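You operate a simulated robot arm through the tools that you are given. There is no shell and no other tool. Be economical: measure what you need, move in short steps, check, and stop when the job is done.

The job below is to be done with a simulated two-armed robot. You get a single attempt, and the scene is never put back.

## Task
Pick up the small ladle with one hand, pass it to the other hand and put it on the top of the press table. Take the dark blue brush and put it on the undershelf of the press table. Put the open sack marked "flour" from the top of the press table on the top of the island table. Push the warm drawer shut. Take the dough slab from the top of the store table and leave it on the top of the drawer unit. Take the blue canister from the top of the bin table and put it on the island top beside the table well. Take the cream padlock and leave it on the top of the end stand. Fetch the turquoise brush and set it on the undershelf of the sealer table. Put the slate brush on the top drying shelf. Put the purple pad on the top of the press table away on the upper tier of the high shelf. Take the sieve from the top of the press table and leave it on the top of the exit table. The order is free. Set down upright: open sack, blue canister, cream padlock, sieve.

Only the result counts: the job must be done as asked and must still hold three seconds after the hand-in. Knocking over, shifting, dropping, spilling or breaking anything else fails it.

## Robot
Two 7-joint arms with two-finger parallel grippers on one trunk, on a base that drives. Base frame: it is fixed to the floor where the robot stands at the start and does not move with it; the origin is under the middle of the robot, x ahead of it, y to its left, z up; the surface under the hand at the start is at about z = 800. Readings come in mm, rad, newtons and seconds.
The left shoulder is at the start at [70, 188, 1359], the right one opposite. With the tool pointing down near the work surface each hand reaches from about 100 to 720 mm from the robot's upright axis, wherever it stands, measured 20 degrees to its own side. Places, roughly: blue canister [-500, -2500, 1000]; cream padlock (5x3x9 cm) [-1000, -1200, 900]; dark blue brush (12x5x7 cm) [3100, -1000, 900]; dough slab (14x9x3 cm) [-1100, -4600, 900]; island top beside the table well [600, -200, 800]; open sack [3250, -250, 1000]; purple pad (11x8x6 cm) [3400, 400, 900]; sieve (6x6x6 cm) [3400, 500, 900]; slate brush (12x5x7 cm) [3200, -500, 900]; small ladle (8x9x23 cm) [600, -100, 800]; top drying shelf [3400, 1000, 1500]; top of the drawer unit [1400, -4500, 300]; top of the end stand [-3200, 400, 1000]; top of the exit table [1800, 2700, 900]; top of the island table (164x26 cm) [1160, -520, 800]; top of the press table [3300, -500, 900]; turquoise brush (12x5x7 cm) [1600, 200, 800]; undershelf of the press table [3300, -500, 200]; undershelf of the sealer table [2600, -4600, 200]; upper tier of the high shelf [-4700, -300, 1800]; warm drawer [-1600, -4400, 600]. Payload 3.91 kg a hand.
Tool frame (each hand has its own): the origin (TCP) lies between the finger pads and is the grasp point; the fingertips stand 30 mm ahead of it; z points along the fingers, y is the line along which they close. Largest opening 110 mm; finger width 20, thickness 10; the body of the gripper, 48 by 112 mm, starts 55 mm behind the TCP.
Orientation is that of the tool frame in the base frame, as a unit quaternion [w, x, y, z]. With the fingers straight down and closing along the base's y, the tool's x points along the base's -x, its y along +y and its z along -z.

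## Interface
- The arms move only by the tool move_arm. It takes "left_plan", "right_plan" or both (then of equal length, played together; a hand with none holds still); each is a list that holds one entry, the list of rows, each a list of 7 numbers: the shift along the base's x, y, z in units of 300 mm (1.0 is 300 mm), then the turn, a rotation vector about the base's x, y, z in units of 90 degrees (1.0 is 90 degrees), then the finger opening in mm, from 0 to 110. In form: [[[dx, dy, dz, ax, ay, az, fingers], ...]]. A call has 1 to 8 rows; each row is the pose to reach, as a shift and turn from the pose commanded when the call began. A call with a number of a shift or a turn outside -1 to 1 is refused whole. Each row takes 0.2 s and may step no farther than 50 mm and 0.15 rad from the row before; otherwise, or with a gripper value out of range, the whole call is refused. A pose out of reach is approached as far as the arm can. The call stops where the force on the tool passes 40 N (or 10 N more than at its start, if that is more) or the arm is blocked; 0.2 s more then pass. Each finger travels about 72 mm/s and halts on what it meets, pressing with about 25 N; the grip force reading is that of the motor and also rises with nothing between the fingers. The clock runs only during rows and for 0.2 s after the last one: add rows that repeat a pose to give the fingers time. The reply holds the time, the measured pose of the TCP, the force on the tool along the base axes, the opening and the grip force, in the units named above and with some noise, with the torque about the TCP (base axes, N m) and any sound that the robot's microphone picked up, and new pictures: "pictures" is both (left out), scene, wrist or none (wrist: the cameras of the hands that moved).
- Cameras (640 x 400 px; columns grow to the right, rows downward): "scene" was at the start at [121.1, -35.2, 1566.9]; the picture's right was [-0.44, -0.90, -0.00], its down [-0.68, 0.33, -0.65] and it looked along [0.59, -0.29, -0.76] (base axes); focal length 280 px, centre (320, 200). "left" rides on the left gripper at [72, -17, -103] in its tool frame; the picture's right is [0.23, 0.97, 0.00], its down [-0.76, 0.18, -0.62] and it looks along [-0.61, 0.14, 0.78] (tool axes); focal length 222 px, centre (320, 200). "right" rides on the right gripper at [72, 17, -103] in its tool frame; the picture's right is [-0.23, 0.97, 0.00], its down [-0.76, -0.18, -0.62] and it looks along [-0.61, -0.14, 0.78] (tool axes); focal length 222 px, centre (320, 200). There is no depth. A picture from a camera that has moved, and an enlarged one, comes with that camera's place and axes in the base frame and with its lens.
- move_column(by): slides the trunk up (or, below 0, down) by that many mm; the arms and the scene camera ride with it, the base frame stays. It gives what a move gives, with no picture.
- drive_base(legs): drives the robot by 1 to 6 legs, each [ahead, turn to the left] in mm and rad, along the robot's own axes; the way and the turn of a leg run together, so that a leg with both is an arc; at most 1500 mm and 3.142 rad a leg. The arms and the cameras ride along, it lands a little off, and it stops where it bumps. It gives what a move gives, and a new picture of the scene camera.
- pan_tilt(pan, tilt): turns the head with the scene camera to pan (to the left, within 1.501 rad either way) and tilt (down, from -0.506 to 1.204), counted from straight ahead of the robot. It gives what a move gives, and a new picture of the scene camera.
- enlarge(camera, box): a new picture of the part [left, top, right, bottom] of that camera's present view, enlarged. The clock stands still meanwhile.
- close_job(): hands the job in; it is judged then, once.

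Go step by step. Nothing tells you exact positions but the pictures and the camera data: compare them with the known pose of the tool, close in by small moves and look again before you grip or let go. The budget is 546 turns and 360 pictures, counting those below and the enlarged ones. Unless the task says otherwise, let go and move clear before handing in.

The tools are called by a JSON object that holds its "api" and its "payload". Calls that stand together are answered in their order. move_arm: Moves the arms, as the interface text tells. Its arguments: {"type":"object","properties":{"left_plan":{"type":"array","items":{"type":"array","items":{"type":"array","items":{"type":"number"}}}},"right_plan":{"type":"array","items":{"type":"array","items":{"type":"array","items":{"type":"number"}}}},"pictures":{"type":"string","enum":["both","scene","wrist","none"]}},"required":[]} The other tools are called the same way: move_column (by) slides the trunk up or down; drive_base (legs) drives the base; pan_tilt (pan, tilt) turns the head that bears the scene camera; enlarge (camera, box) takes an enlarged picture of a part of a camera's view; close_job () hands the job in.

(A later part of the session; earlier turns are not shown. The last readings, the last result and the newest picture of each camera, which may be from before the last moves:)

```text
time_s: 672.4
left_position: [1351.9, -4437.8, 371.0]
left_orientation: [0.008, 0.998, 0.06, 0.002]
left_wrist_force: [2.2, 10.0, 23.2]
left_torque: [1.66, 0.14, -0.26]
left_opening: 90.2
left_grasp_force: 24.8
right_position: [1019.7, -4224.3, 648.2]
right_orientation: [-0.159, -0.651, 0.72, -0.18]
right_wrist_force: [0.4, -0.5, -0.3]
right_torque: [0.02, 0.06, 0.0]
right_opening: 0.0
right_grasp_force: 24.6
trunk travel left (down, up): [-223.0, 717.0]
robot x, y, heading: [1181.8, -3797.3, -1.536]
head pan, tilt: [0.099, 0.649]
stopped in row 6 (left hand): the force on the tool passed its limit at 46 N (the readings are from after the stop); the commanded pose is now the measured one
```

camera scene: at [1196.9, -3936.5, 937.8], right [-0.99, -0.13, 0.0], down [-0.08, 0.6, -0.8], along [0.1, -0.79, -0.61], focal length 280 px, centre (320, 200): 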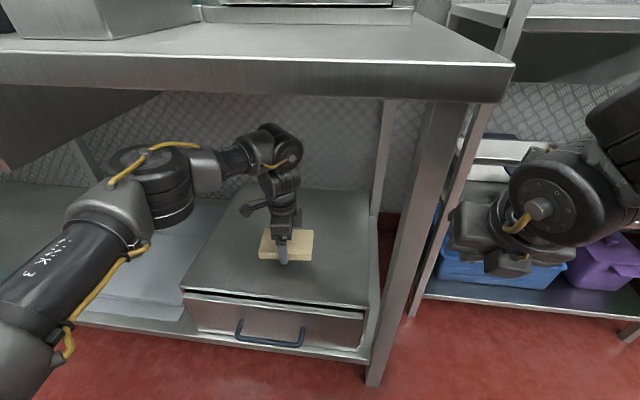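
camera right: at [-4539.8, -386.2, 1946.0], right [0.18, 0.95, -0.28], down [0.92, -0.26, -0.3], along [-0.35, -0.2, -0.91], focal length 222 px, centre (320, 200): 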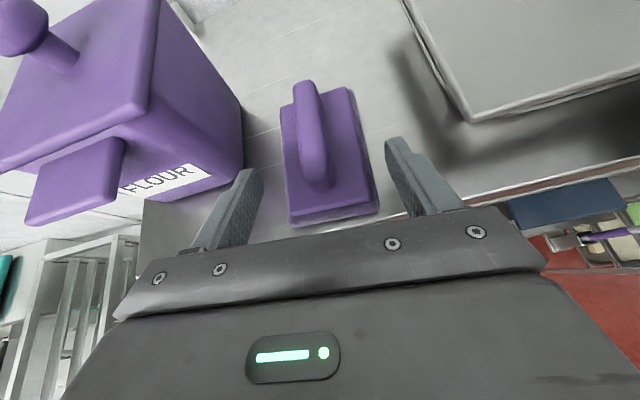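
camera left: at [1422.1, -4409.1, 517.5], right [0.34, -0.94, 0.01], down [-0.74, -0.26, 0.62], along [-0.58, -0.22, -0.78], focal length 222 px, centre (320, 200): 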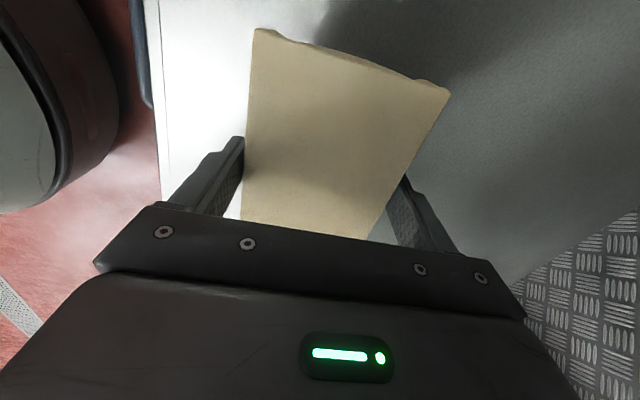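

{"api": "move_arm", "payload": {"left_plan": [[[0, 0, 0.012, 0, 0, 0, 90], [0, 0, 0.012, 0, 0, 0, 106], [0, 0, 0.012, 0, 0, 0, 106], [0, 0, 0.1, 0, 0, 0, 106], [0, 0, 0.2, 0, 0, 0, 106], [0.05, 0.12, 0.22, 0, 0, 0, 106], [0.1, 0.25, 0.22, 0, 0, 0, 106], [0.15, 0.38, 0.22, 0, 0, 0, 106]]], "pictures": "scene"}}

```text
time_s: 674.2
left_position: [1398.6, -4323.6, 433.3]
left_orientation: [0.007, 0.998, 0.061, 0.002]
left_wrist_force: [-0.3, 0.2, -0.3]
left_torque: [-0.01, -0.04, 0.01]
left_opening: 106.1
left_grasp_force: 0.1
right_position: [1018.8, -4225.9, 647.8]
right_orientation: [-0.16, -0.651, 0.72, -0.18]
right_wrist_force: [0.5, 0.2, -0.2]
right_torque: [-0.03, 0.04, 0.0]
right_opening: 0.0
right_grasp_force: 24.8
trunk travel left (down, up): [-223.0, 717.0]
robot x, y, heading: [1185.9, -3798.9, -1.538]
head pan, tilt: [0.099, 0.649]
camera scene: at [1197.2, -3935.8, 937.9], right [-0.99, -0.13, 0.0], down [-0.08, 0.6, -0.8], along [0.11, -0.79, -0.6], focal length 280 px, centre (320, 200)
```

scene: 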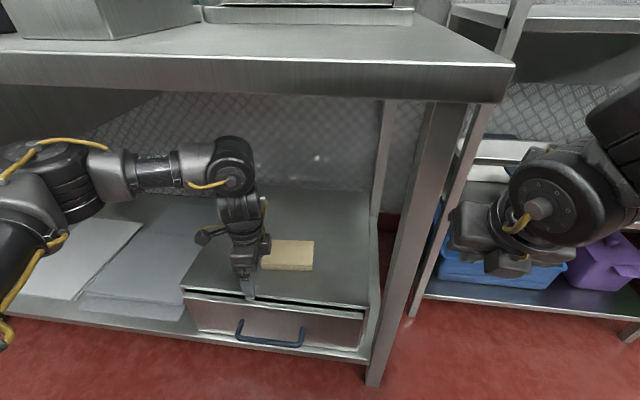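

Dough is in place. Back out, raise, and go to the bin table for the blue canister.

{"api": "move_arm", "payload": {"left_plan": [[[0.02, 0.12, 0, 0, 0, 0, 90], [0.04, 0.25, 0, 0, 0, 0, 90], [0.06, 0.38, 0, 0, 0, 0, 90]]], "pictures": "none"}}

{"api": "drive_base", "payload": {"legs": [[-330, 0]]}}

{"api": "move_column", "payload": {"by": 400}}

{"api": "move_column", "payload": {"by": 310}}

{"api": "drive_base", "payload": {"legs": [[0, -0.55], [0, -0.55], [0, -0.5], [1450, 0], [0, -0.55], [0, -0.55]]}}

{"api": "pan_tilt", "payload": {"pan": -0.3, "tilt": 0.4}}

```text
time_s: 675.0
left_position: [1415.8, -4207.7, 435.4]
left_orientation: [0.007, 0.998, 0.062, 0.001]
left_wrist_force: [0.7, 0.0, -0.2]
left_torque: [-0.01, 0.0, 0.02]
left_opening: 90.0
left_grasp_force: 0.1
right_position: [1020.7, -4224.9, 646.9]
right_orientation: [-0.159, -0.651, 0.72, -0.179]
right_wrist_force: [0.5, -0.4, -0.1]
right_torque: [0.01, -0.01, 0.01]
right_opening: 0.2
right_grasp_force: 24.8
trunk travel left (down, up): [-223.0, 717.0]
robot x, y, heading: [1182.0, -3802.1, -1.538]
head pan, tilt: [0.099, 0.649]
```

```text
time_s: 677.2
left_position: [1402.9, -3880.8, 434.7]
left_orientation: [0.007, 0.998, 0.06, 0.002]
left_wrist_force: [1.2, -0.1, 0.2]
left_torque: [-0.01, 0.0, -0.01]
left_opening: 89.9
left_grasp_force: 0.0
right_position: [1009.3, -3896.4, 646.8]
right_orientation: [-0.16, -0.65, 0.721, -0.179]
right_wrist_force: [-0.7, 0.0, 0.0]
right_torque: [-0.03, -0.01, -0.05]
right_opening: 0.0
right_grasp_force: 24.8
trunk travel left (down, up): [-223.0, 717.0]
robot x, y, heading: [1169.9, -3471.6, -1.542]
head pan, tilt: [0.099, 0.649]
camera scene: at [1186.4, -3606.8, 937.9], right [-0.99, -0.13, 0.0], down [-0.08, 0.6, -0.8], along [0.1, -0.79, -0.6], focal length 280 px, centre (320, 200)
```

scene: 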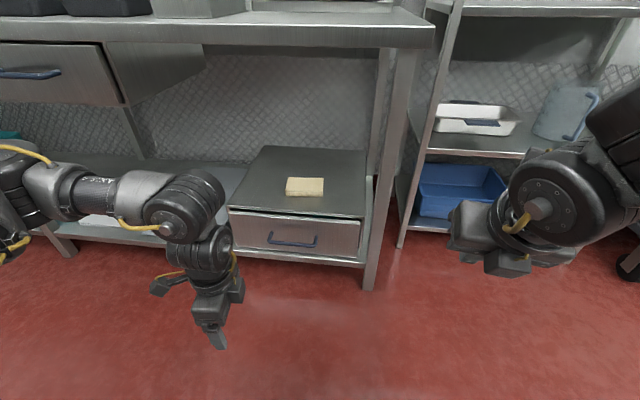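

```text
time_s: 681.0
left_position: [1404.0, -3880.8, 834.1]
left_orientation: [0.007, 0.998, 0.059, 0.001]
left_wrist_force: [0.7, 0.5, -0.5]
left_torque: [-0.02, 0.02, 0.01]
left_opening: 90.1
left_grasp_force: 0.0
right_position: [1008.4, -3897.7, 1047.5]
right_orientation: [-0.159, -0.649, 0.722, -0.179]
right_wrist_force: [0.3, -0.2, -0.2]
right_torque: [0.01, 0.02, 0.03]
right_opening: 0.1
right_grasp_force: 25.1
trunk travel left (down, up): [-623.0, 317.0]
robot x, y, heading: [1169.7, -3468.4, -1.538]
head pan, tilt: [0.099, 0.649]
```

```text
time_s: 684.1
left_position: [1404.0, -3879.6, 1144.0]
left_orientation: [0.007, 0.998, 0.06, 0.002]
left_wrist_force: [-0.3, -0.7, 0.5]
left_torque: [-0.01, 0.01, 0.04]
left_opening: 90.0
left_grasp_force: 0.1
right_position: [1008.5, -3896.1, 1356.9]
right_orientation: [-0.159, -0.649, 0.722, -0.179]
right_wrist_force: [0.0, -0.2, 0.6]
right_torque: [0.03, 0.0, -0.02]
right_opening: 0.2
right_grasp_force: 25.1
trunk travel left (down, up): [-933.0, 7.0]
robot x, y, heading: [1177.9, -3471.7, -1.541]
head pan, tilt: [0.099, 0.649]
```

```text
time_s: 698.9
left_position: [-671.2, -3214.9, 1143.7]
left_orientation: [-0.003, -0.282, 0.959, 0.006]
left_wrist_force: [-1.0, 0.1, 0.2]
left_torque: [0.01, -0.02, 0.02]
left_opening: 90.0
left_grasp_force: 0.0
right_position: [-322.4, -3026.6, 1357.4]
right_orientation: [-0.211, 0.555, 0.796, 0.115]
right_wrist_force: [0.0, 0.1, -0.1]
right_torque: [-0.02, 0.0, 0.01]
right_opening: 0.1
right_grasp_force: 24.5
trunk travel left (down, up): [-933.0, 7.0]
robot x, y, heading: [-285.1, -3481.8, 2.059]
head pan, tilt: [0.099, 0.649]
camera scene: at [-353.4, -3365.0, 1647.8], right [0.83, 0.55, 0.0], down [0.34, -0.5, -0.8], along [-0.44, 0.66, -0.6], focal length 280 px, centre (320, 200)
```

scene: 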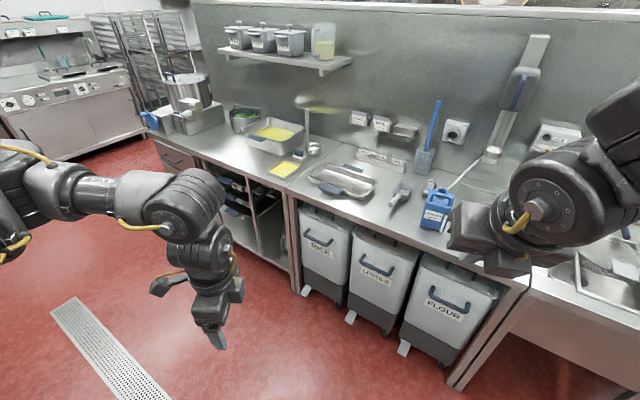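

```text
time_s: 699.7
left_position: [-670.4, -3215.0, 1143.9]
left_orientation: [-0.003, -0.284, 0.959, 0.006]
left_wrist_force: [0.4, -0.9, 0.1]
left_torque: [0.0, 0.0, 0.02]
left_opening: 89.8
left_grasp_force: 0.1
right_position: [-322.1, -3026.8, 1357.5]
right_orientation: [-0.211, 0.555, 0.796, 0.115]
right_wrist_force: [-0.1, 0.0, 0.0]
right_torque: [0.01, 0.01, -0.05]
right_opening: 0.0
right_grasp_force: 25.0
trunk travel left (down, up): [-933.0, 7.0]
robot x, y, heading: [-280.0, -3480.3, 2.06]
head pan, tilt: [-0.3, 0.4]
camera scene: at [-321.3, -3346.2, 1670.3], right [0.98, 0.19, 0.0], down [0.07, -0.38, -0.92], along [-0.17, 0.9, -0.39], focal length 280 px, centre (320, 200)
```

scene: 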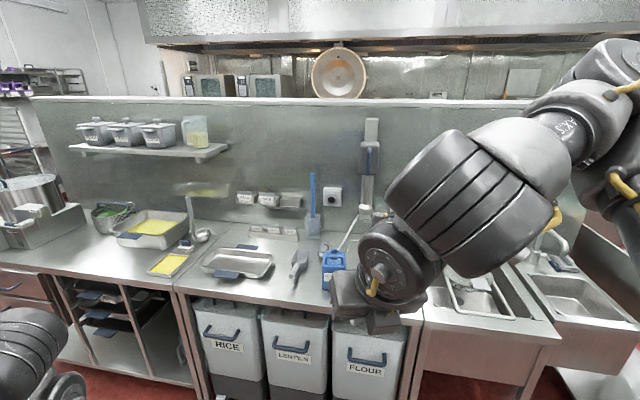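

The blue canister is near [−425,−2412] on the bin table. Face it and bring the left hand over it.

{"api": "drive_base", "payload": {"legs": [[0, -0.49], [430, 0]]}}

{"api": "move_arm", "payload": {"left_plan": [[[0.05, 0.08, 0.1, 0, 0, 0, 108], [0.1, 0.16, 0.2, 0, 0, 0, 108], [0.14, 0.24, 0.3, 0, 0, 0, 108], [0.18, 0.34, 0.36, 0, 0, 0, 108], [0.22, 0.44, 0.36, 0, 0, 0, 108], [0.24, 0.54, 0.36, 0, 0, 0, 108]]], "pictures": "both"}}

```text
time_s: 703.8
left_position: [-494.8, -2634.0, 1144.4]
left_orientation: [-0.002, -0.041, 0.999, 0.008]
left_wrist_force: [0.4, 0.5, 0.7]
left_torque: [0.01, -0.01, -0.02]
left_opening: 89.9
left_grasp_force: 0.1
right_position: [-99.5, -2633.4, 1357.8]
right_orientation: [-0.177, 0.733, 0.636, 0.163]
right_wrist_force: [-0.3, 0.2, -0.1]
right_torque: [0.01, 0.02, 0.04]
right_opening: 0.3
right_grasp_force: 25.4
trunk travel left (down, up): [-933.0, 7.0]
robot x, y, heading: [-275.1, -3050.1, 1.564]
head pan, tilt: [-0.3, 0.4]
camera scene: at [-249.8, -2915.1, 1670.6], right [0.95, -0.3, 0.0], down [-0.12, -0.37, -0.92], along [0.28, 0.88, -0.39], focal length 280 px, centre (320, 200)
```

scene: 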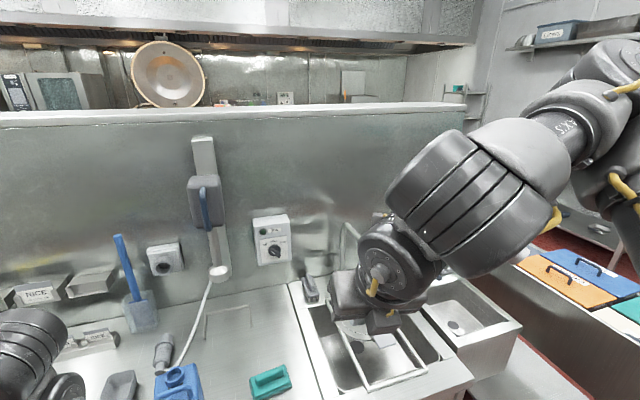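

```text
time_s: 705.2
left_position: [-421.3, -2468.5, 1252.5]
left_orientation: [-0.001, -0.04, 0.999, 0.007]
left_wrist_force: [0.3, -0.6, 0.1]
left_torque: [0.02, 0.0, 0.0]
left_opening: 108.1
left_grasp_force: 0.0
right_position: [-97.9, -2629.8, 1355.9]
right_orientation: [-0.176, 0.733, 0.637, 0.162]
right_wrist_force: [0.4, 0.5, -1.0]
right_torque: [-0.01, -0.01, 0.01]
right_opening: 0.0
right_grasp_force: 25.0
trunk travel left (down, up): [-933.0, 7.0]
robot x, y, heading: [-277.2, -3053.8, 1.559]
head pan, tilt: [-0.3, 0.4]
camera scene: at [-248.8, -2911.2, 1670.2], right [0.95, -0.3, 0.0], down [-0.12, -0.37, -0.92], along [0.28, 0.88, -0.39], focal length 280 px, centre (320, 200)
camera left: at [-491.3, -2492.2, 1354.9], right [-0.31, 0.95, 0.01], down [0.75, 0.23, 0.62], along [0.59, 0.2, -0.78], focal length 222 px, centre (320, 200)
```

scene: 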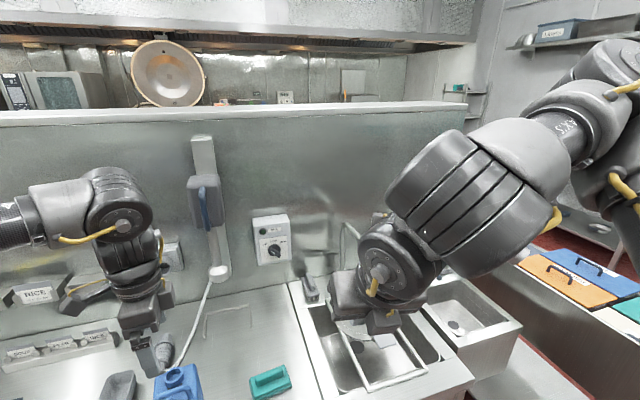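
left: 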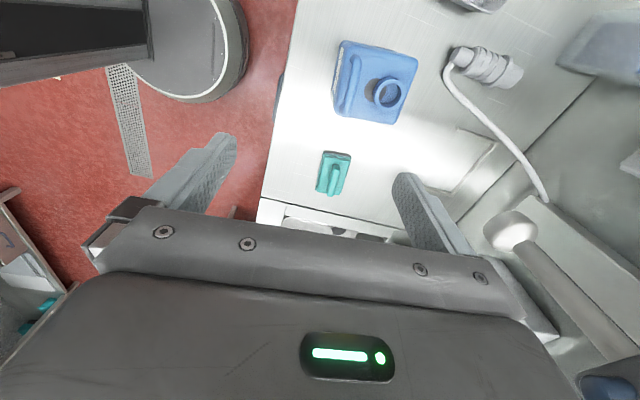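

Canister is about 85 mm (x) × 110 mm (y), centred near [−448,−2388]. Rotate the left hand so the fingers close across x.

{"api": "move_arm", "payload": {"left_plan": [[[-0.02, 0.06, 0, 0, 0, -0.09, 108], [-0.04, 0.12, 0, 0, 0, -0.18, 108], [-0.06, 0.18, 0, 0, 0, -0.27, 108], [-0.08, 0.24, 0, 0, 0, -0.36, 108], [-0.09, 0.26, 0, 0, 0, -0.45, 108], [-0.09, 0.268, 0, 0, 0, -0.54, 108], [-0.09, 0.268, 0, 0, 0, -0.63, 108], [-0.09, 0.268, 0, 0, 0, -0.72, 108]]], "pictures": "none"}}

{"api": "move_arm", "payload": {"left_plan": [[[0, 0, 0, 0, 0, -0.09, 108], [0, 0, -0.05, 0, 0, -0.18, 108], [0, 0, -0.15, 0, 0, -0.262, 108], [0, 0, -0.28, 0, 0, -0.262, 108], [0, 0, -0.36, 0, 0, -0.262, 108], [0, 0, -0.36, 0, 0, -0.262, 108]]], "pictures": "wrist"}}

```text
time_s: 707.0
left_position: [-450.7, -2390.2, 1251.9]
left_orientation: [0.003, 0.502, 0.865, 0.006]
left_wrist_force: [1.0, 0.3, 0.1]
left_torque: [0.0, -0.01, -0.01]
left_opening: 108.0
left_grasp_force: 0.0
right_position: [-99.1, -2632.2, 1356.7]
right_orientation: [-0.176, 0.733, 0.637, 0.162]
right_wrist_force: [1.5, 0.7, -0.6]
right_torque: [0.0, 0.01, -0.04]
right_opening: 0.0
right_grasp_force: 25.1
trunk travel left (down, up): [-933.0, 7.0]
robot x, y, heading: [-277.5, -3048.4, 1.567]
head pan, tilt: [-0.3, 0.4]
```

```text
time_s: 708.4
left_position: [-450.0, -2389.4, 1143.0]
left_orientation: [0.004, 0.667, 0.745, 0.006]
left_wrist_force: [-0.8, 0.4, 0.2]
left_torque: [-0.01, 0.01, 0.0]
left_opening: 107.7
left_grasp_force: 0.0
right_position: [-99.1, -2631.2, 1357.1]
right_orientation: [-0.177, 0.733, 0.637, 0.163]
right_wrist_force: [0.1, -0.2, -0.1]
right_torque: [-0.03, 0.0, 0.01]
right_opening: 0.0
right_grasp_force: 24.9
trunk travel left (down, up): [-933.0, 7.0]
robot x, y, heading: [-280.4, -3051.6, 1.566]
head pan, tilt: [-0.3, 0.4]
camera left: at [-475.3, -2319.0, 1246.0], right [0.94, 0.33, 0.01], down [0.25, -0.74, 0.62], along [0.22, -0.58, -0.78], focal length 222 px, centre (320, 200)
```

left: 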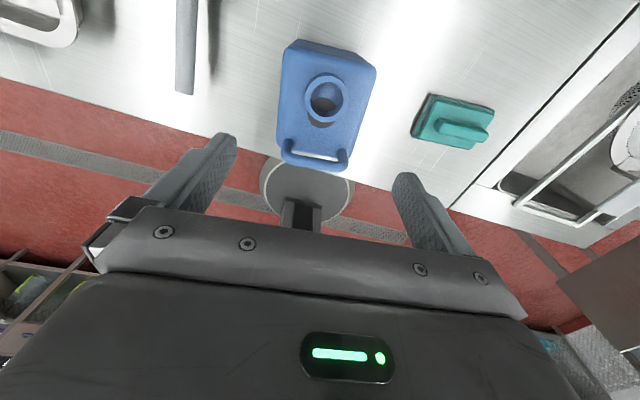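

{"api": "move_arm", "payload": {"left_plan": [[[0.015, 0, -0.12, 0, 0, 0, 108], [0.015, 0, -0.25, 0, 0, 0, 108], [0.015, 0, -0.38, 0, 0, 0, 108], [0.015, 0, -0.47, 0, 0, 0, 108]]], "pictures": "wrist"}}

```text
time_s: 709.4
left_position: [-444.3, -2388.4, 1003.0]
left_orientation: [0.003, 0.667, 0.745, 0.007]
left_wrist_force: [0.9, -0.2, -0.3]
left_torque: [0.03, -0.04, 0.0]
left_opening: 107.9
left_grasp_force: 0.1
right_position: [-99.9, -2631.2, 1356.5]
right_orientation: [-0.177, 0.733, 0.637, 0.163]
right_wrist_force: [0.4, 0.0, 0.1]
right_torque: [-0.01, -0.02, 0.05]
right_opening: 0.0
right_grasp_force: 24.6
trunk travel left (down, up): [-933.0, 7.0]
robot x, y, heading: [-277.7, -3049.4, 1.566]
head pan, tilt: [-0.3, 0.4]
camera left: at [-470.0, -2318.4, 1105.6], right [0.94, 0.33, 0.02], down [0.25, -0.74, 0.62], along [0.22, -0.58, -0.78], focal length 222 px, centre (320, 200)
```

left: 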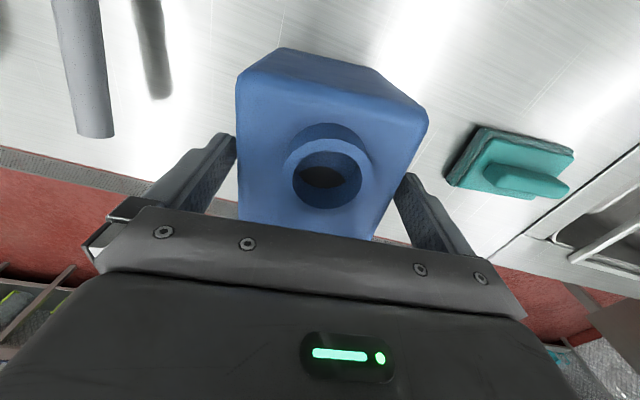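

{"api": "move_arm", "payload": {"left_plan": [[[0.012, 0, -0.03, 0, 0, 0, 108], [0.012, 0, -0.05, 0, 0, 0, 108], [0.012, 0, -0.05, 0, 0, 0, 90], [0.012, 0, -0.05, 0, 0, 0, 70], [0.012, 0, -0.05, 0, 0, 0, 65], [0.012, 0, -0.05, 0, 0, 0, 65]]], "pictures": "none"}}

{"api": "move_arm", "payload": {"left_plan": [[[0, 0, 0.04, 0, 0, 0, 65], [0, 0, 0.14, 0, 0, 0, 65], [0, -0.02, 0.28, 0, 0, 0, 65], [0, -0.06, 0.42, 0, 0, 0, 65], [0, -0.12, 0.56, 0, 0, 0, 65], [0, -0.2, 0.68, 0, 0, 0, 65]]], "pictures": "wrist"}}

```text
time_s: 710.8
left_position: [-441.6, -2390.3, 988.7]
left_orientation: [0.003, 0.667, 0.745, 0.006]
left_wrist_force: [-2.7, 2.0, 2.9]
left_torque: [0.35, 1.05, 0.03]
left_opening: 95.2
left_grasp_force: 25.5
right_position: [-100.6, -2632.1, 1357.4]
right_orientation: [-0.176, 0.733, 0.637, 0.163]
right_wrist_force: [0.4, 0.1, -0.3]
right_torque: [-0.01, 0.02, -0.01]
right_opening: 0.0
right_grasp_force: 24.8
trunk travel left (down, up): [-933.0, 7.0]
robot x, y, heading: [-279.0, -3049.3, 1.564]
head pan, tilt: [-0.3, 0.4]
```

```text
time_s: 712.2
left_position: [-442.7, -2450.0, 1193.1]
left_orientation: [0.004, 0.667, 0.745, 0.006]
left_wrist_force: [0.4, -0.9, -10.4]
left_torque: [0.02, -0.03, 0.01]
left_opening: 94.8
left_grasp_force: 25.0
right_position: [-99.5, -2632.8, 1356.9]
right_orientation: [-0.177, 0.732, 0.637, 0.162]
right_wrist_force: [-0.1, 0.4, -0.1]
right_torque: [-0.01, 0.0, -0.02]
right_opening: 0.0
right_grasp_force: 25.1
trunk travel left (down, up): [-933.0, 7.0]
robot x, y, heading: [-278.8, -3048.9, 1.565]
head pan, tilt: [-0.3, 0.4]
camera left: at [-468.5, -2379.7, 1295.7], right [0.94, 0.33, 0.01], down [0.25, -0.74, 0.62], along [0.22, -0.58, -0.78], focal length 222 px, centre (320, 200)
```

left: 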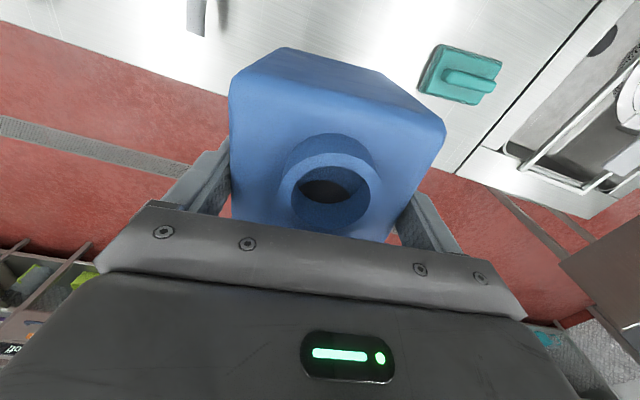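

Canister held upright. Now the trip around the east side to the island's west end.

{"api": "drive_base", "payload": {"legs": [[-260, 0], [0, -0.8], [0, -0.765], [1400, 0], [730, 0]]}}

{"api": "drive_base", "payload": {"legs": [[0, 0.8], [0, 0.77], [1400, 0], [830, 0], [0, 0.8], [0, 0.77]]}}

```text
time_s: 728.2
left_position: [2420.7, -3157.5, 1191.9]
left_orientation: [0.006, 0.999, 0.051, 0.0]
left_wrist_force: [0.5, 0.0, -9.9]
left_torque: [0.01, 0.02, -0.01]
left_opening: 94.9
left_grasp_force: 24.9
right_position: [2236.5, -3499.1, 1356.1]
right_orientation: [-0.008, 0.968, -0.072, 0.24]
right_wrist_force: [0.1, 0.3, 0.0]
right_torque: [0.01, 0.0, -0.01]
right_opening: 0.0
right_grasp_force: 25.4
trunk travel left (down, up): [-933.0, 7.0]
robot x, y, heading: [1817.6, -3319.8, -0.013]
head pan, tilt: [-0.3, 0.4]
camera scene: at [1957.8, -3346.5, 1670.4], right [-0.31, -0.95, 0.0], down [-0.37, 0.12, -0.92], along [0.88, -0.28, -0.39], focal length 280 px, centre (320, 200)
```

scene: 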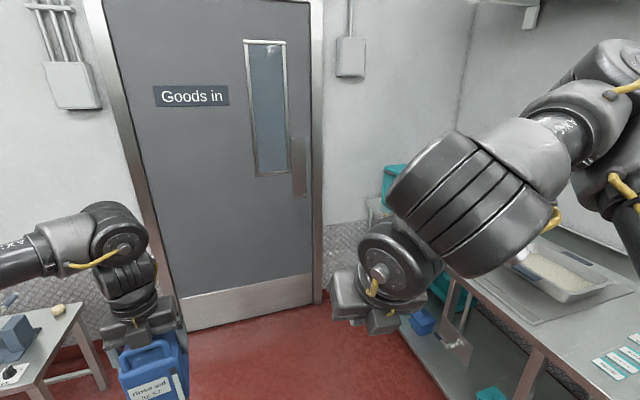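

```text
time_s: 747.6
left_position: [1263.1, -1203.0, 1192.8]
left_orientation: [-0.001, -0.045, 0.999, 0.007]
left_wrist_force: [0.1, 0.0, -11.4]
left_torque: [-0.04, -0.01, 0.02]
left_opening: 94.9
left_grasp_force: 25.6
right_position: [1450.7, -863.3, 1356.1]
right_orientation: [-0.239, 0.077, 0.968, -0.008]
right_wrist_force: [-0.4, -0.4, -0.1]
right_torque: [-0.01, 0.02, -0.02]
right_opening: 0.0
right_grasp_force: 24.4
trunk travel left (down, up): [-933.0, 7.0]
robot x, y, heading: [1867.5, -1054.9, 3.118]
head pan, tilt: [-0.3, 0.4]
camera scene: at [1730.2, -1019.8, 1670.2], right [0.32, 0.95, 0.0], down [0.37, -0.13, -0.92], along [-0.87, 0.29, -0.39], focal length 280 px, centre (320, 200)
```

scene: 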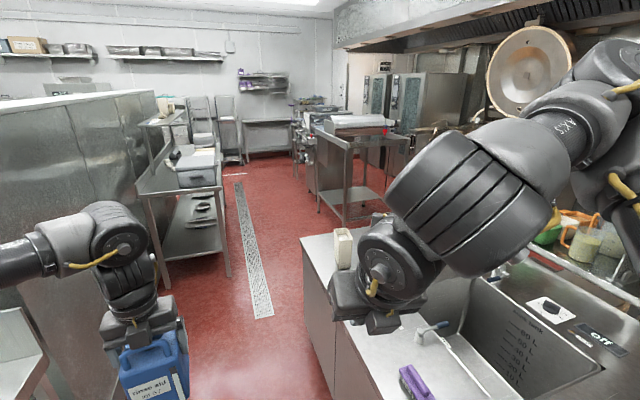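

{"api": "move_arm", "payload": {"left_plan": [[[0.05, 0, 0.12, 0, 0, 0, 65], [0.1, 0, 0.24, 0, 0, 0, 65], [0.15, 0, 0.36, 0, 0, 0, 65], [0.2, 0, 0.42, 0, 0, 0, 65]]], "pictures": "none"}}

{"api": "drive_base", "payload": {"legs": [[0, 0.04], [1450, 0], [520, 0], [0, -0.8], [0, -0.79], [880, 0]]}}

```text
time_s: 748.6
left_position: [1324.7, -1205.0, 1318.1]
left_orientation: [-0.001, -0.047, 0.999, 0.006]
left_wrist_force: [-0.3, 0.0, -11.0]
left_torque: [0.0, -0.02, 0.01]
left_opening: 94.8
left_grasp_force: 24.7
right_position: [1452.5, -865.0, 1356.0]
right_orientation: [-0.239, 0.077, 0.968, -0.007]
right_wrist_force: [-0.5, 0.4, 0.8]
right_torque: [0.01, 0.02, 0.03]
right_opening: 0.1
right_grasp_force: 25.3
trunk travel left (down, up): [-933.0, 7.0]
robot x, y, heading: [1870.2, -1051.3, 3.121]
head pan, tilt: [-0.3, 0.4]
```

```text
time_s: 767.2
left_position: [-199.5, 334.1, 1318.5]
left_orientation: [0.004, 0.68, 0.733, 0.007]
left_wrist_force: [0.6, -0.4, -11.2]
left_torque: [-0.03, -0.02, 0.02]
left_opening: 94.8
left_grasp_force: 25.2
right_position: [138.7, 201.8, 1356.4]
right_orientation: [-0.173, 0.743, 0.625, 0.165]
right_wrist_force: [0.8, 0.1, 0.5]
right_torque: [0.0, 0.02, 0.0]
right_opening: 0.1
right_grasp_force: 24.7
trunk travel left (down, up): [-933.0, 7.0]
robot x, y, heading: [-51.5, -209.8, 1.536]
head pan, tilt: [-0.3, 0.4]
camera scene: at [-21.4, -75.0, 1670.4], right [0.94, -0.33, 0.0], down [-0.13, -0.37, -0.92], along [0.31, 0.87, -0.39], focal length 280 px, centre (320, 200)
```

scene: 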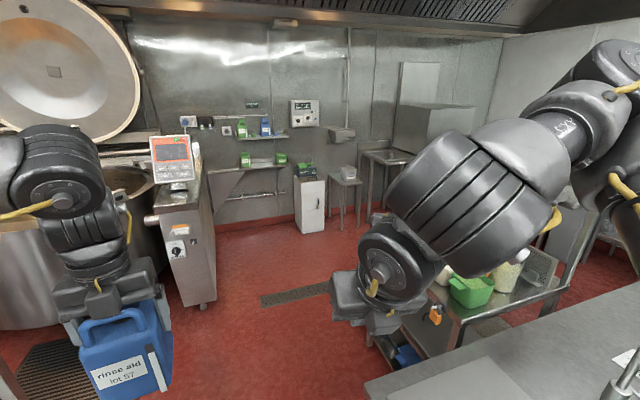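

{"api": "drive_base", "payload": {"legs": [[0, -0.8], [0, -0.74]]}}

{"api": "pan_tilt", "payload": {"pan": 0.0, "tilt": 0.85}}

```text
time_s: 771.7
left_position: [489.1, -53.3, 1317.6]
left_orientation: [0.008, 0.999, 0.05, 0.0]
left_wrist_force: [0.9, 0.9, -11.0]
left_torque: [-0.01, 0.05, 0.0]
left_opening: 94.9
left_grasp_force: 25.2
right_position: [364.4, -392.6, 1356.3]
right_orientation: [-0.008, 0.968, -0.072, 0.239]
right_wrist_force: [-0.6, 0.7, -0.7]
right_torque: [0.0, 0.01, -0.02]
right_opening: 0.0
right_grasp_force: 25.2
trunk travel left (down, up): [-933.0, 7.0]
robot x, y, heading: [-53.0, -211.2, -0.015]
head pan, tilt: [-0.3, 0.4]
camera scene: at [85.9, -239.7, 1670.3], right [-0.31, -0.95, 0.0], down [-0.37, 0.12, -0.92], along [0.88, -0.29, -0.39], focal length 280 px, centre (320, 200)
```

scene: 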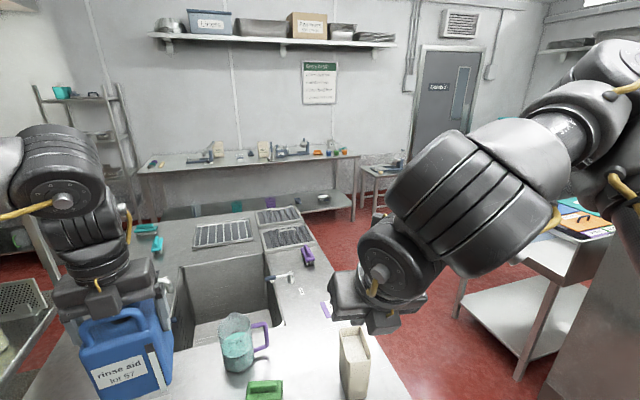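

```text
time_s: 772.6
left_position: [489.1, -54.1, 1317.5]
left_orientation: [0.007, 0.999, 0.049, 0.0]
left_wrist_force: [-0.3, 0.0, -10.3]
left_torque: [-0.01, 0.06, -0.03]
left_opening: 94.8
left_grasp_force: 24.8
right_position: [364.1, -395.3, 1356.1]
right_orientation: [-0.008, 0.968, -0.073, 0.239]
right_wrist_force: [-0.7, -0.3, -1.1]
right_torque: [0.01, 0.03, -0.01]
right_opening: 0.3
right_grasp_force: 24.9
trunk travel left (down, up): [-933.0, 7.0]
robot x, y, heading: [-48.6, -213.8, -0.014]
head pan, tilt: [0.0, 0.85]
camera scene: at [76.2, -214.9, 1631.2], right [-0.02, -1.0, 0.0], down [-0.75, 0.01, -0.66], along [0.66, -0.01, -0.75], focal length 280 px, centre (320, 200)
```

scene: 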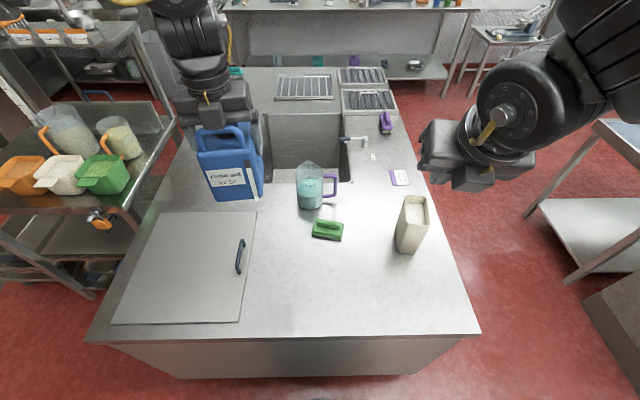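

I'll set the canister on the clear area at about [520,−130].

{"api": "move_arm", "payload": {"left_plan": [[[0.03, -0.08, -0.05, 0, 0, 0, 65], [0.06, -0.16, -0.15, 0, 0, 0, 65], [0.09, -0.24, -0.27, 0, 0, 0, 65], [0.1, -0.25, -0.42, 0, 0, 0, 65], [0.1, -0.25, -0.57, 0, 0, 0, 65], [0.1, -0.25, -0.72, 0, 0, 0, 65], [0.1, -0.25, -0.86, 0, 0, 0, 65], [0.1, -0.25, -1.0, 0, 0, 0, 65]]], "pictures": "none"}}

{"api": "move_arm", "payload": {"left_plan": [[[0, 0, -0.12, 0, 0, 0, 65], [0, 0, -0.24, 0, 0, 0, 65], [0, 0, -0.29, 0, 0, 0, 65], [0, 0, -0.32, 0, 0, 0, 65]]], "pictures": "scene"}}

```text
time_s: 774.4
left_position: [518.1, -129.1, 1017.9]
left_orientation: [0.007, 0.999, 0.05, 0.0]
left_wrist_force: [0.5, -0.2, -10.7]
left_torque: [-0.03, 0.02, -0.01]
left_opening: 94.9
left_grasp_force: 24.7
right_position: [364.5, -394.6, 1355.8]
right_orientation: [-0.009, 0.968, -0.072, 0.238]
right_wrist_force: [-0.2, 0.0, 0.1]
right_torque: [0.0, 0.0, 0.06]
right_opening: 0.0
right_grasp_force: 24.9
trunk travel left (down, up): [-933.0, 7.0]
robot x, y, heading: [-55.6, -210.0, -0.016]
head pan, tilt: [0.0, 0.85]
```

```text
time_s: 775.4
left_position: [519.8, -129.7, 922.6]
left_orientation: [0.006, 0.999, 0.051, 0.002]
left_wrist_force: [0.1, 0.6, -10.7]
left_torque: [0.03, 0.03, 0.0]
left_opening: 94.9
left_grasp_force: 24.8
right_position: [363.8, -394.9, 1356.3]
right_orientation: [-0.008, 0.968, -0.073, 0.239]
right_wrist_force: [-0.7, -0.9, -0.7]
right_torque: [0.01, 0.02, 0.0]
right_opening: 0.0
right_grasp_force: 25.0
trunk travel left (down, up): [-933.0, 7.0]
robot x, y, heading: [-54.2, -212.2, -0.018]
head pan, tilt: [0.0, 0.85]
camera scene: at [76.0, -214.7, 1631.1], right [-0.02, -1.0, 0.0], down [-0.75, 0.01, -0.66], along [0.66, -0.01, -0.75], focal length 280 px, centre (320, 200)
```

scene: 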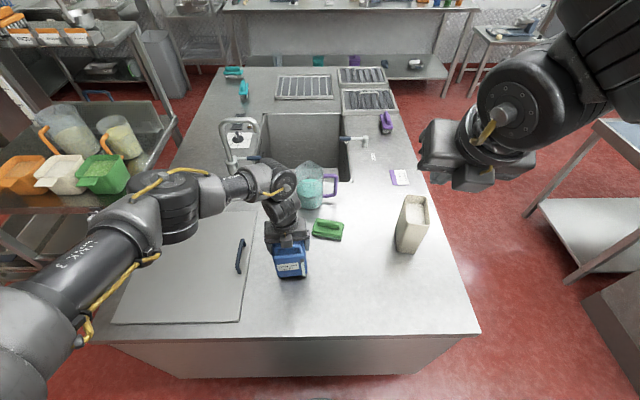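

{"api": "move_arm", "payload": {"left_plan": [[[0, 0, -0.02, 0, 0, 0, 65], [0, 0, -0.04, 0, 0, 0, 65], [0, 0, -0.06, 0, 0, 0, 65], [0, 0, -0.075, 0, 0, 0, 65], [0, 0, -0.09, 0, 0, 0, 65]]], "pictures": "none"}}

```text
time_s: 776.5
left_position: [519.4, -130.9, 907.9]
left_orientation: [0.006, 0.999, 0.05, 0.006]
left_wrist_force: [-7.9, 0.7, 21.5]
left_torque: [1.6, 0.94, 0.44]
left_opening: 95.3
left_grasp_force: 25.2
right_position: [359.2, -395.9, 1358.4]
right_orientation: [-0.009, 0.968, -0.073, 0.241]
right_wrist_force: [-0.9, 0.5, -0.4]
right_torque: [-0.01, 0.03, -0.01]
right_opening: 0.0
right_grasp_force: 24.5
trunk travel left (down, up): [-933.0, 7.0]
robot x, y, heading: [-52.6, -211.3, -0.012]
head pan, tilt: [0.0, 0.85]
stopped in row 5 (left hand): the force on the tool passed its limit at 47 N (the readings are from after the stop); the commanded pose is now the measured one
```

Contact. Release and lift clear.

{"api": "move_arm", "payload": {"left_plan": [[[0, 0, 0.012, 0, 0, 0, 92], [0, 0, 0.012, 0, 0, 0, 108], [0, 0, 0.012, 0, 0, 0, 108], [0, 0, 0.012, 0, 0, 0, 108], [0, 0, 0.14, 0, 0, 0, 108], [0, 0, 0.28, 0, 0, 0, 108], [0, 0, 0.43, 0, 0, 0, 108], [0, 0, 0.58, 0, 0, 0, 108]]], "pictures": "scene"}}

```text
time_s: 778.3
left_position: [519.3, -130.8, 1078.2]
left_orientation: [0.007, 0.999, 0.05, 0.004]
left_wrist_force: [0.5, -0.6, -0.1]
left_torque: [0.0, -0.01, -0.02]
left_opening: 108.1
left_grasp_force: 0.1
right_position: [362.0, -395.4, 1356.7]
right_orientation: [-0.01, 0.968, -0.073, 0.24]
right_wrist_force: [-0.2, 0.7, -0.4]
right_torque: [-0.04, -0.01, 0.04]
right_opening: 0.0
right_grasp_force: 25.4
trunk travel left (down, up): [-933.0, 7.0]
robot x, y, heading: [-59.2, -209.7, -0.016]
head pan, tilt: [0.0, 0.85]
camera scene: at [73.6, -214.9, 1631.2], right [-0.02, -1.0, 0.0], down [-0.75, 0.01, -0.66], along [0.66, -0.01, -0.75], focal length 280 px, centre (320, 200)
```

scene: 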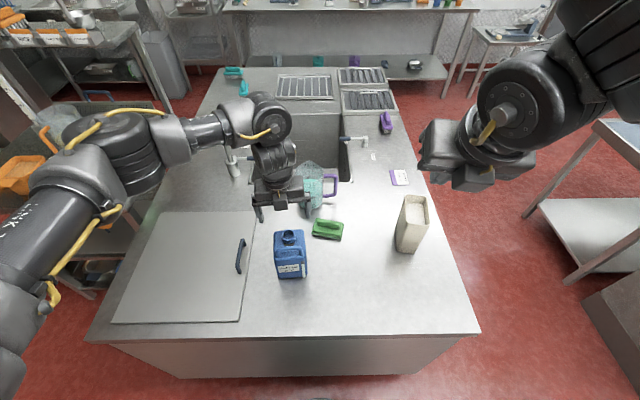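

Canister placed upright. Last item: the turquoise brush at about [1684,214] near the island's far end. Drive around to that end.

{"api": "move_arm", "payload": {"left_plan": [[[-0.05, 0.05, 0.12, 0, 0, 0, 90], [-0.1, 0.1, 0.24, 0, 0, 0, 90], [-0.2, 0.15, 0.35, 0, 0, 0, 90]]], "pictures": "none"}}

{"api": "drive_base", "payload": {"legs": [[-60, 0], [0, -0.8], [0, -0.755], [800, 0], [0, 0.75], [0, 0.72]]}}

{"api": "drive_base", "payload": {"legs": [[1300, 0], [1220, 0], [0, 0.8], [0, 0.87], [1450, 0]]}}

```text
time_s: 779.1
left_position: [461.0, -83.7, 1184.7]
left_orientation: [0.008, 0.999, 0.051, 0.005]
left_wrist_force: [0.2, 0.7, -0.6]
left_torque: [-0.02, 0.03, -0.01]
left_opening: 89.8
left_grasp_force: 0.0
right_position: [360.9, -394.8, 1357.0]
right_orientation: [-0.008, 0.968, -0.073, 0.24]
right_wrist_force: [-0.6, 1.3, 0.0]
right_torque: [0.01, -0.01, 0.0]
right_opening: 0.3
right_grasp_force: 25.2
trunk travel left (down, up): [-933.0, 7.0]
robot x, y, heading: [-57.3, -209.7, -0.014]
head pan, tilt: [0.0, 0.85]
```

```text
time_s: 791.8
left_position: [422.0, -902.8, 1184.4]
left_orientation: [0.007, 1.0, 0.019, 0.004]
left_wrist_force: [0.1, -0.4, -0.9]
left_torque: [0.01, 0.03, -0.01]
left_opening: 90.2
left_grasp_force: 0.0
right_position: [302.1, -1208.4, 1357.5]
right_orientation: [-0.002, 0.966, -0.102, 0.239]
right_wrist_force: [0.2, -1.1, 0.3]
right_torque: [-0.02, 0.01, -0.01]
right_opening: 0.0
right_grasp_force: 25.0
trunk travel left (down, up): [-933.0, 7.0]
robot x, y, heading: [-105.2, -1001.2, -0.081]
head pan, tilt: [0.0, 0.85]
camera scene: at [25.4, -1009.7, 1631.3], right [-0.08, -1.0, 0.0], down [-0.75, 0.06, -0.66], along [0.66, -0.05, -0.75], focal length 280 px, centre (320, 200)
```

scene: 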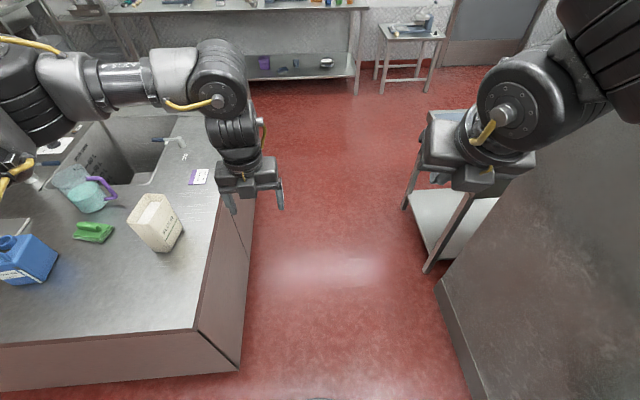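

```text
time_s: 815.5
left_position: [2317.8, 802.7, 1183.0]
left_orientation: [0.001, 0.67, 0.742, 0.009]
left_wrist_force: [0.4, -0.3, 0.1]
left_torque: [0.01, 0.02, -0.01]
left_opening: 90.2
left_grasp_force: 0.0
right_position: [2629.5, 700.7, 1357.3]
right_orientation: [-0.175, 0.736, 0.634, 0.162]
right_wrist_force: [-0.2, 0.0, -0.2]
right_torque: [0.0, -0.03, 0.0]
right_opening: 0.2
right_grasp_force: 25.4
trunk travel left (down, up): [-933.0, 7.0]
robot x, y, heading: [2446.2, 288.2, 1.553]
head pan, tilt: [0.0, 0.85]
camera scene: at [2448.4, 411.4, 1631.3], right [1.0, -0.02, 0.0], down [-0.01, -0.75, -0.66], along [0.01, 0.66, -0.75], focal length 280 px, centre (320, 200)
```

scene: 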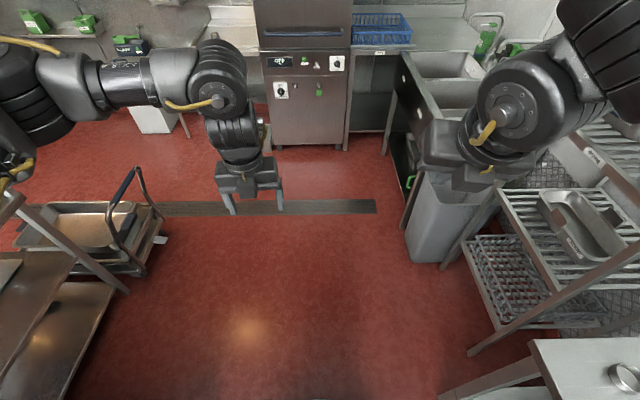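

{"api": "drive_base", "payload": {"legs": [[70, 0], [0, 0.8], [0, 0.79], [80, 0]]}}

{"api": "pan_tilt", "payload": {"pan": 0.15, "tilt": 0.75}}

```text
time_s: 821.3
left_position: [1854.7, 219.1, 1186.8]
left_orientation: [-0.01, -0.056, 0.998, 0.009]
left_wrist_force: [-0.6, -0.3, -1.2]
left_torque: [0.0, -0.06, -0.02]
left_opening: 89.9
left_grasp_force: 0.0
right_position: [1951.9, 532.2, 1359.9]
right_orientation: [-0.244, 0.066, 0.967, -0.011]
right_wrist_force: [0.0, -0.2, -0.8]
right_torque: [0.02, 0.04, 0.0]
right_opening: 0.0
right_grasp_force: 25.2
trunk travel left (down, up): [-933.0, 7.0]
robot x, y, heading: [2362.4, 356.3, 3.134]
head pan, tilt: [0.0, 0.85]
camera scene: at [2232.7, 353.8, 1630.8], right [0.01, 1.0, 0.0], down [0.75, 0.0, -0.66], along [-0.66, 0.0, -0.75], focal length 280 px, centre (320, 200)
```

scene: 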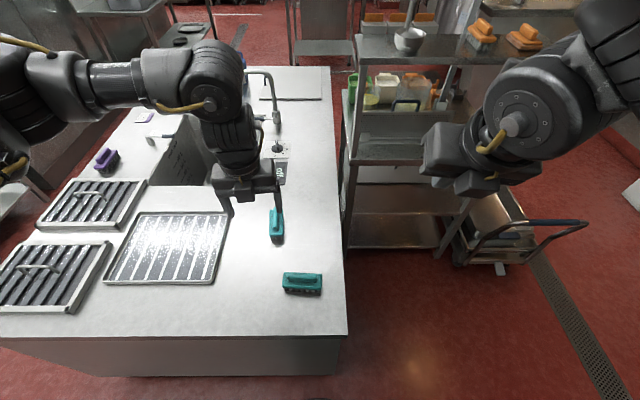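

```text
time_s: 822.0
left_position: [1848.7, 227.6, 1186.1]
left_orientation: [-0.007, -0.057, 0.998, 0.005]
left_wrist_force: [-0.3, 0.1, 0.0]
left_torque: [-0.03, 0.01, -0.01]
left_opening: 90.1
left_grasp_force: 0.0
right_position: [1942.6, 538.7, 1357.0]
right_orientation: [-0.24, 0.074, 0.968, -0.015]
right_wrist_force: [-0.2, 0.9, -0.2]
right_torque: [0.01, -0.01, -0.03]
right_opening: 0.1
right_grasp_force: 25.0
trunk travel left (down, up): [-933.0, 7.0]
robot x, y, heading: [2360.0, 353.5, 3.135]
head pan, tilt: [0.15, 0.75]
camera scene: at [2216.1, 350.8, 1638.7], right [-0.14, 0.99, -0.01], down [0.68, 0.09, -0.73], along [-0.72, -0.11, -0.69], focal length 280 px, centre (320, 200)
```

scene: 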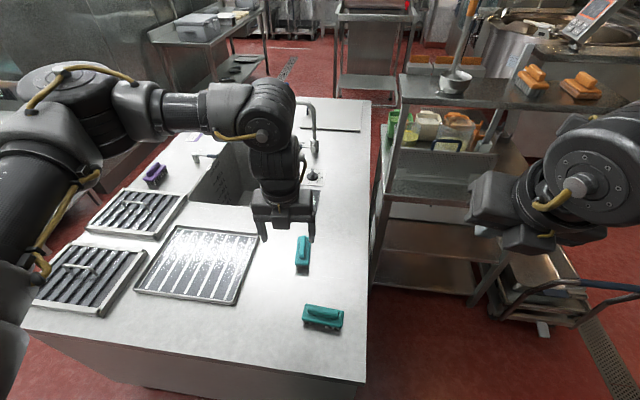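

The far, brighter one at about [1641,201] is the turquoise brush. Lower the trunk for reach and move over it.

{"api": "move_column", "payload": {"by": -200}}

{"api": "drive_base", "payload": {"legs": [[20, 0]]}}

{"api": "move_arm", "payload": {"left_plan": [[[-0.14, -0.02, 0, 0, 0, 0, 90], [-0.28, -0.05, 0, 0, 0, 0, 90], [-0.42, -0.07, 0, 0, 0, 0, 90], [-0.52, -0.09, 0, 0, 0, 0, 90], [-0.55, -0.1, 0, 0, 0, 0, 90]]], "pictures": "wrist"}}

```text
time_s: 824.2
left_position: [1857.2, 219.2, 988.7]
left_orientation: [-0.011, -0.057, 0.998, 0.008]
left_wrist_force: [0.7, 0.0, 0.9]
left_torque: [-0.02, 0.0, 0.04]
left_opening: 90.1
left_grasp_force: 0.0
right_position: [1955.4, 531.5, 1161.1]
right_orientation: [-0.245, 0.066, 0.967, -0.011]
right_wrist_force: [0.2, -0.3, -0.7]
right_torque: [0.0, 0.02, -0.02]
right_opening: 0.0
right_grasp_force: 24.8
trunk travel left (down, up): [-733.0, 207.0]
robot x, y, heading: [2360.3, 354.3, 3.132]
head pan, tilt: [0.15, 0.75]
```

```text
time_s: 825.0
left_position: [1840.4, 220.2, 989.9]
left_orientation: [-0.012, -0.057, 0.998, 0.008]
left_wrist_force: [0.7, -0.1, 0.6]
left_torque: [-0.01, 0.0, 0.02]
left_opening: 89.8
left_grasp_force: 0.2
right_position: [1938.6, 532.2, 1162.7]
right_orientation: [-0.247, 0.066, 0.967, -0.012]
right_wrist_force: [0.1, -0.4, 0.3]
right_torque: [-0.03, 0.02, 0.01]
right_opening: 0.0
right_grasp_force: 25.4
trunk travel left (down, up): [-733.0, 207.0]
robot x, y, heading: [2346.0, 352.3, 3.134]
head pan, tilt: [0.15, 0.75]
camera scene: at [2216.8, 342.8, 1439.9], right [-0.14, 0.99, 0.0], down [0.67, 0.1, -0.73], along [-0.73, -0.11, -0.68], focal length 280 px, centre (320, 200)
```

scene: 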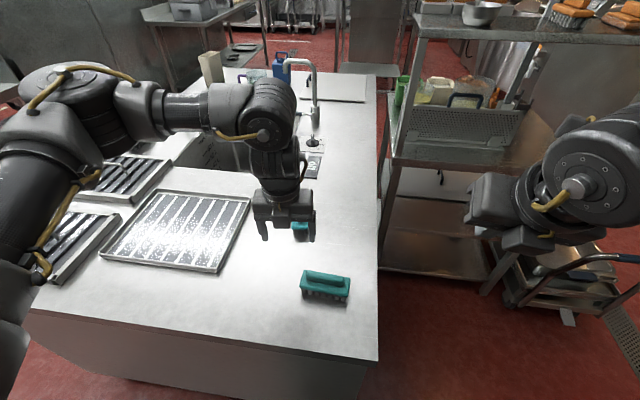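

```text
time_s: 826.2
left_position: [1672.0, 191.1, 986.9]
left_orientation: [-0.011, -0.056, 0.998, 0.007]
left_wrist_force: [-0.5, -0.6, 0.1]
left_torque: [0.01, 0.0, -0.02]
left_opening: 90.1
left_grasp_force: 0.0
right_position: [1935.2, 531.4, 1161.4]
right_orientation: [-0.245, 0.067, 0.967, -0.012]
right_wrist_force: [0.7, -0.2, 0.4]
right_torque: [0.02, 0.01, -0.03]
right_opening: 0.1
right_grasp_force: 25.0
trunk travel left (down, up): [-733.0, 207.0]
robot x, y, heading: [2343.0, 356.9, 3.136]
head pan, tilt: [0.15, 0.75]
camera left: at [1605.3, 165.3, 1091.4], right [-0.33, 0.94, 0.02], down [0.75, 0.25, 0.61], along [0.57, 0.22, -0.79], focal length 222 px, centre (320, 200)
```

left: 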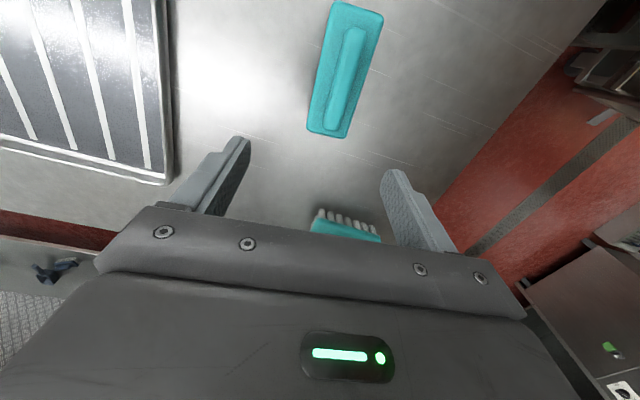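

{"api": "move_arm", "payload": {"left_plan": [[[-0.05, 0.047, -0.1, 0, 0, 0, 90], [-0.07, 0.047, -0.22, 0, 0, 0, 90], [-0.07, 0.047, -0.36, 0, 0, 0, 90], [-0.07, 0.047, -0.46, 0, 0, 0, 90], [-0.07, 0.047, -0.475, 0, 0, 0, 90]]], "pictures": "wrist"}}

```text
time_s: 827.4
left_position: [1653.1, 203.7, 845.9]
left_orientation: [-0.01, -0.056, 0.998, 0.008]
left_wrist_force: [0.1, 0.4, -0.4]
left_torque: [-0.01, 0.02, -0.02]
left_opening: 90.0
left_grasp_force: 0.1
right_position: [1935.1, 532.0, 1161.8]
right_orientation: [-0.245, 0.068, 0.967, -0.011]
right_wrist_force: [0.3, -0.4, 0.8]
right_torque: [-0.01, 0.02, -0.01]
right_opening: 0.0
right_grasp_force: 25.0
trunk travel left (down, up): [-733.0, 207.0]
robot x, y, heading: [2342.2, 352.8, 3.13]
head pan, tilt: [0.15, 0.75]
camera left: at [1585.2, 178.9, 948.8], right [-0.33, 0.94, 0.02], down [0.75, 0.25, 0.61], along [0.57, 0.22, -0.79], focal length 222 px, centre (320, 200)
```

left: 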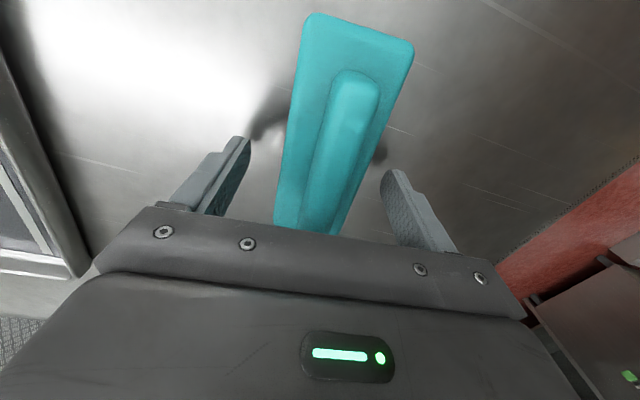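

Well centred. Close and lift.

{"api": "move_arm", "payload": {"left_plan": [[[0, 0, 0, 0, 0, 0, 60], [0, 0, 0, 0, 0, 0, 30], [0, 0, 0, 0, 0, 0, 20], [0, 0, 0, 0, 0, 0, 20], [0, 0, 0.05, 0, 0, 0, 20], [0, 0, 0.2, 0, 0, 0, 20], [0.05, 0, 0.35, 0, 0, 0, 20], [0.12, 0, 0.48, 0, 0, 0, 20]]], "pictures": "wrist"}}

```text
time_s: 829.2
left_position: [1687.7, 202.9, 989.0]
left_orientation: [-0.011, -0.056, 0.998, 0.008]
left_wrist_force: [-0.1, -0.3, -1.0]
left_torque: [0.01, 0.01, 0.0]
left_opening: 49.6
left_grasp_force: 25.5
right_position: [1935.6, 532.2, 1160.7]
right_orientation: [-0.246, 0.066, 0.967, -0.011]
right_wrist_force: [1.0, -0.2, 0.4]
right_torque: [0.01, 0.04, 0.03]
right_opening: 0.0
right_grasp_force: 24.8
trunk travel left (down, up): [-733.0, 207.0]
robot x, y, heading: [2345.5, 354.7, 3.134]
head pan, tilt: [0.15, 0.75]
camera left: at [1620.8, 177.7, 1092.8], right [-0.34, 0.94, 0.02], down [0.75, 0.25, 0.61], along [0.57, 0.22, -0.79], focal length 222 px, centre (320, 200)
```

left: 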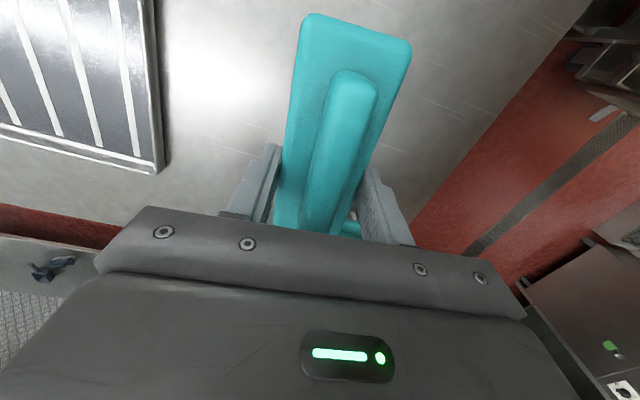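

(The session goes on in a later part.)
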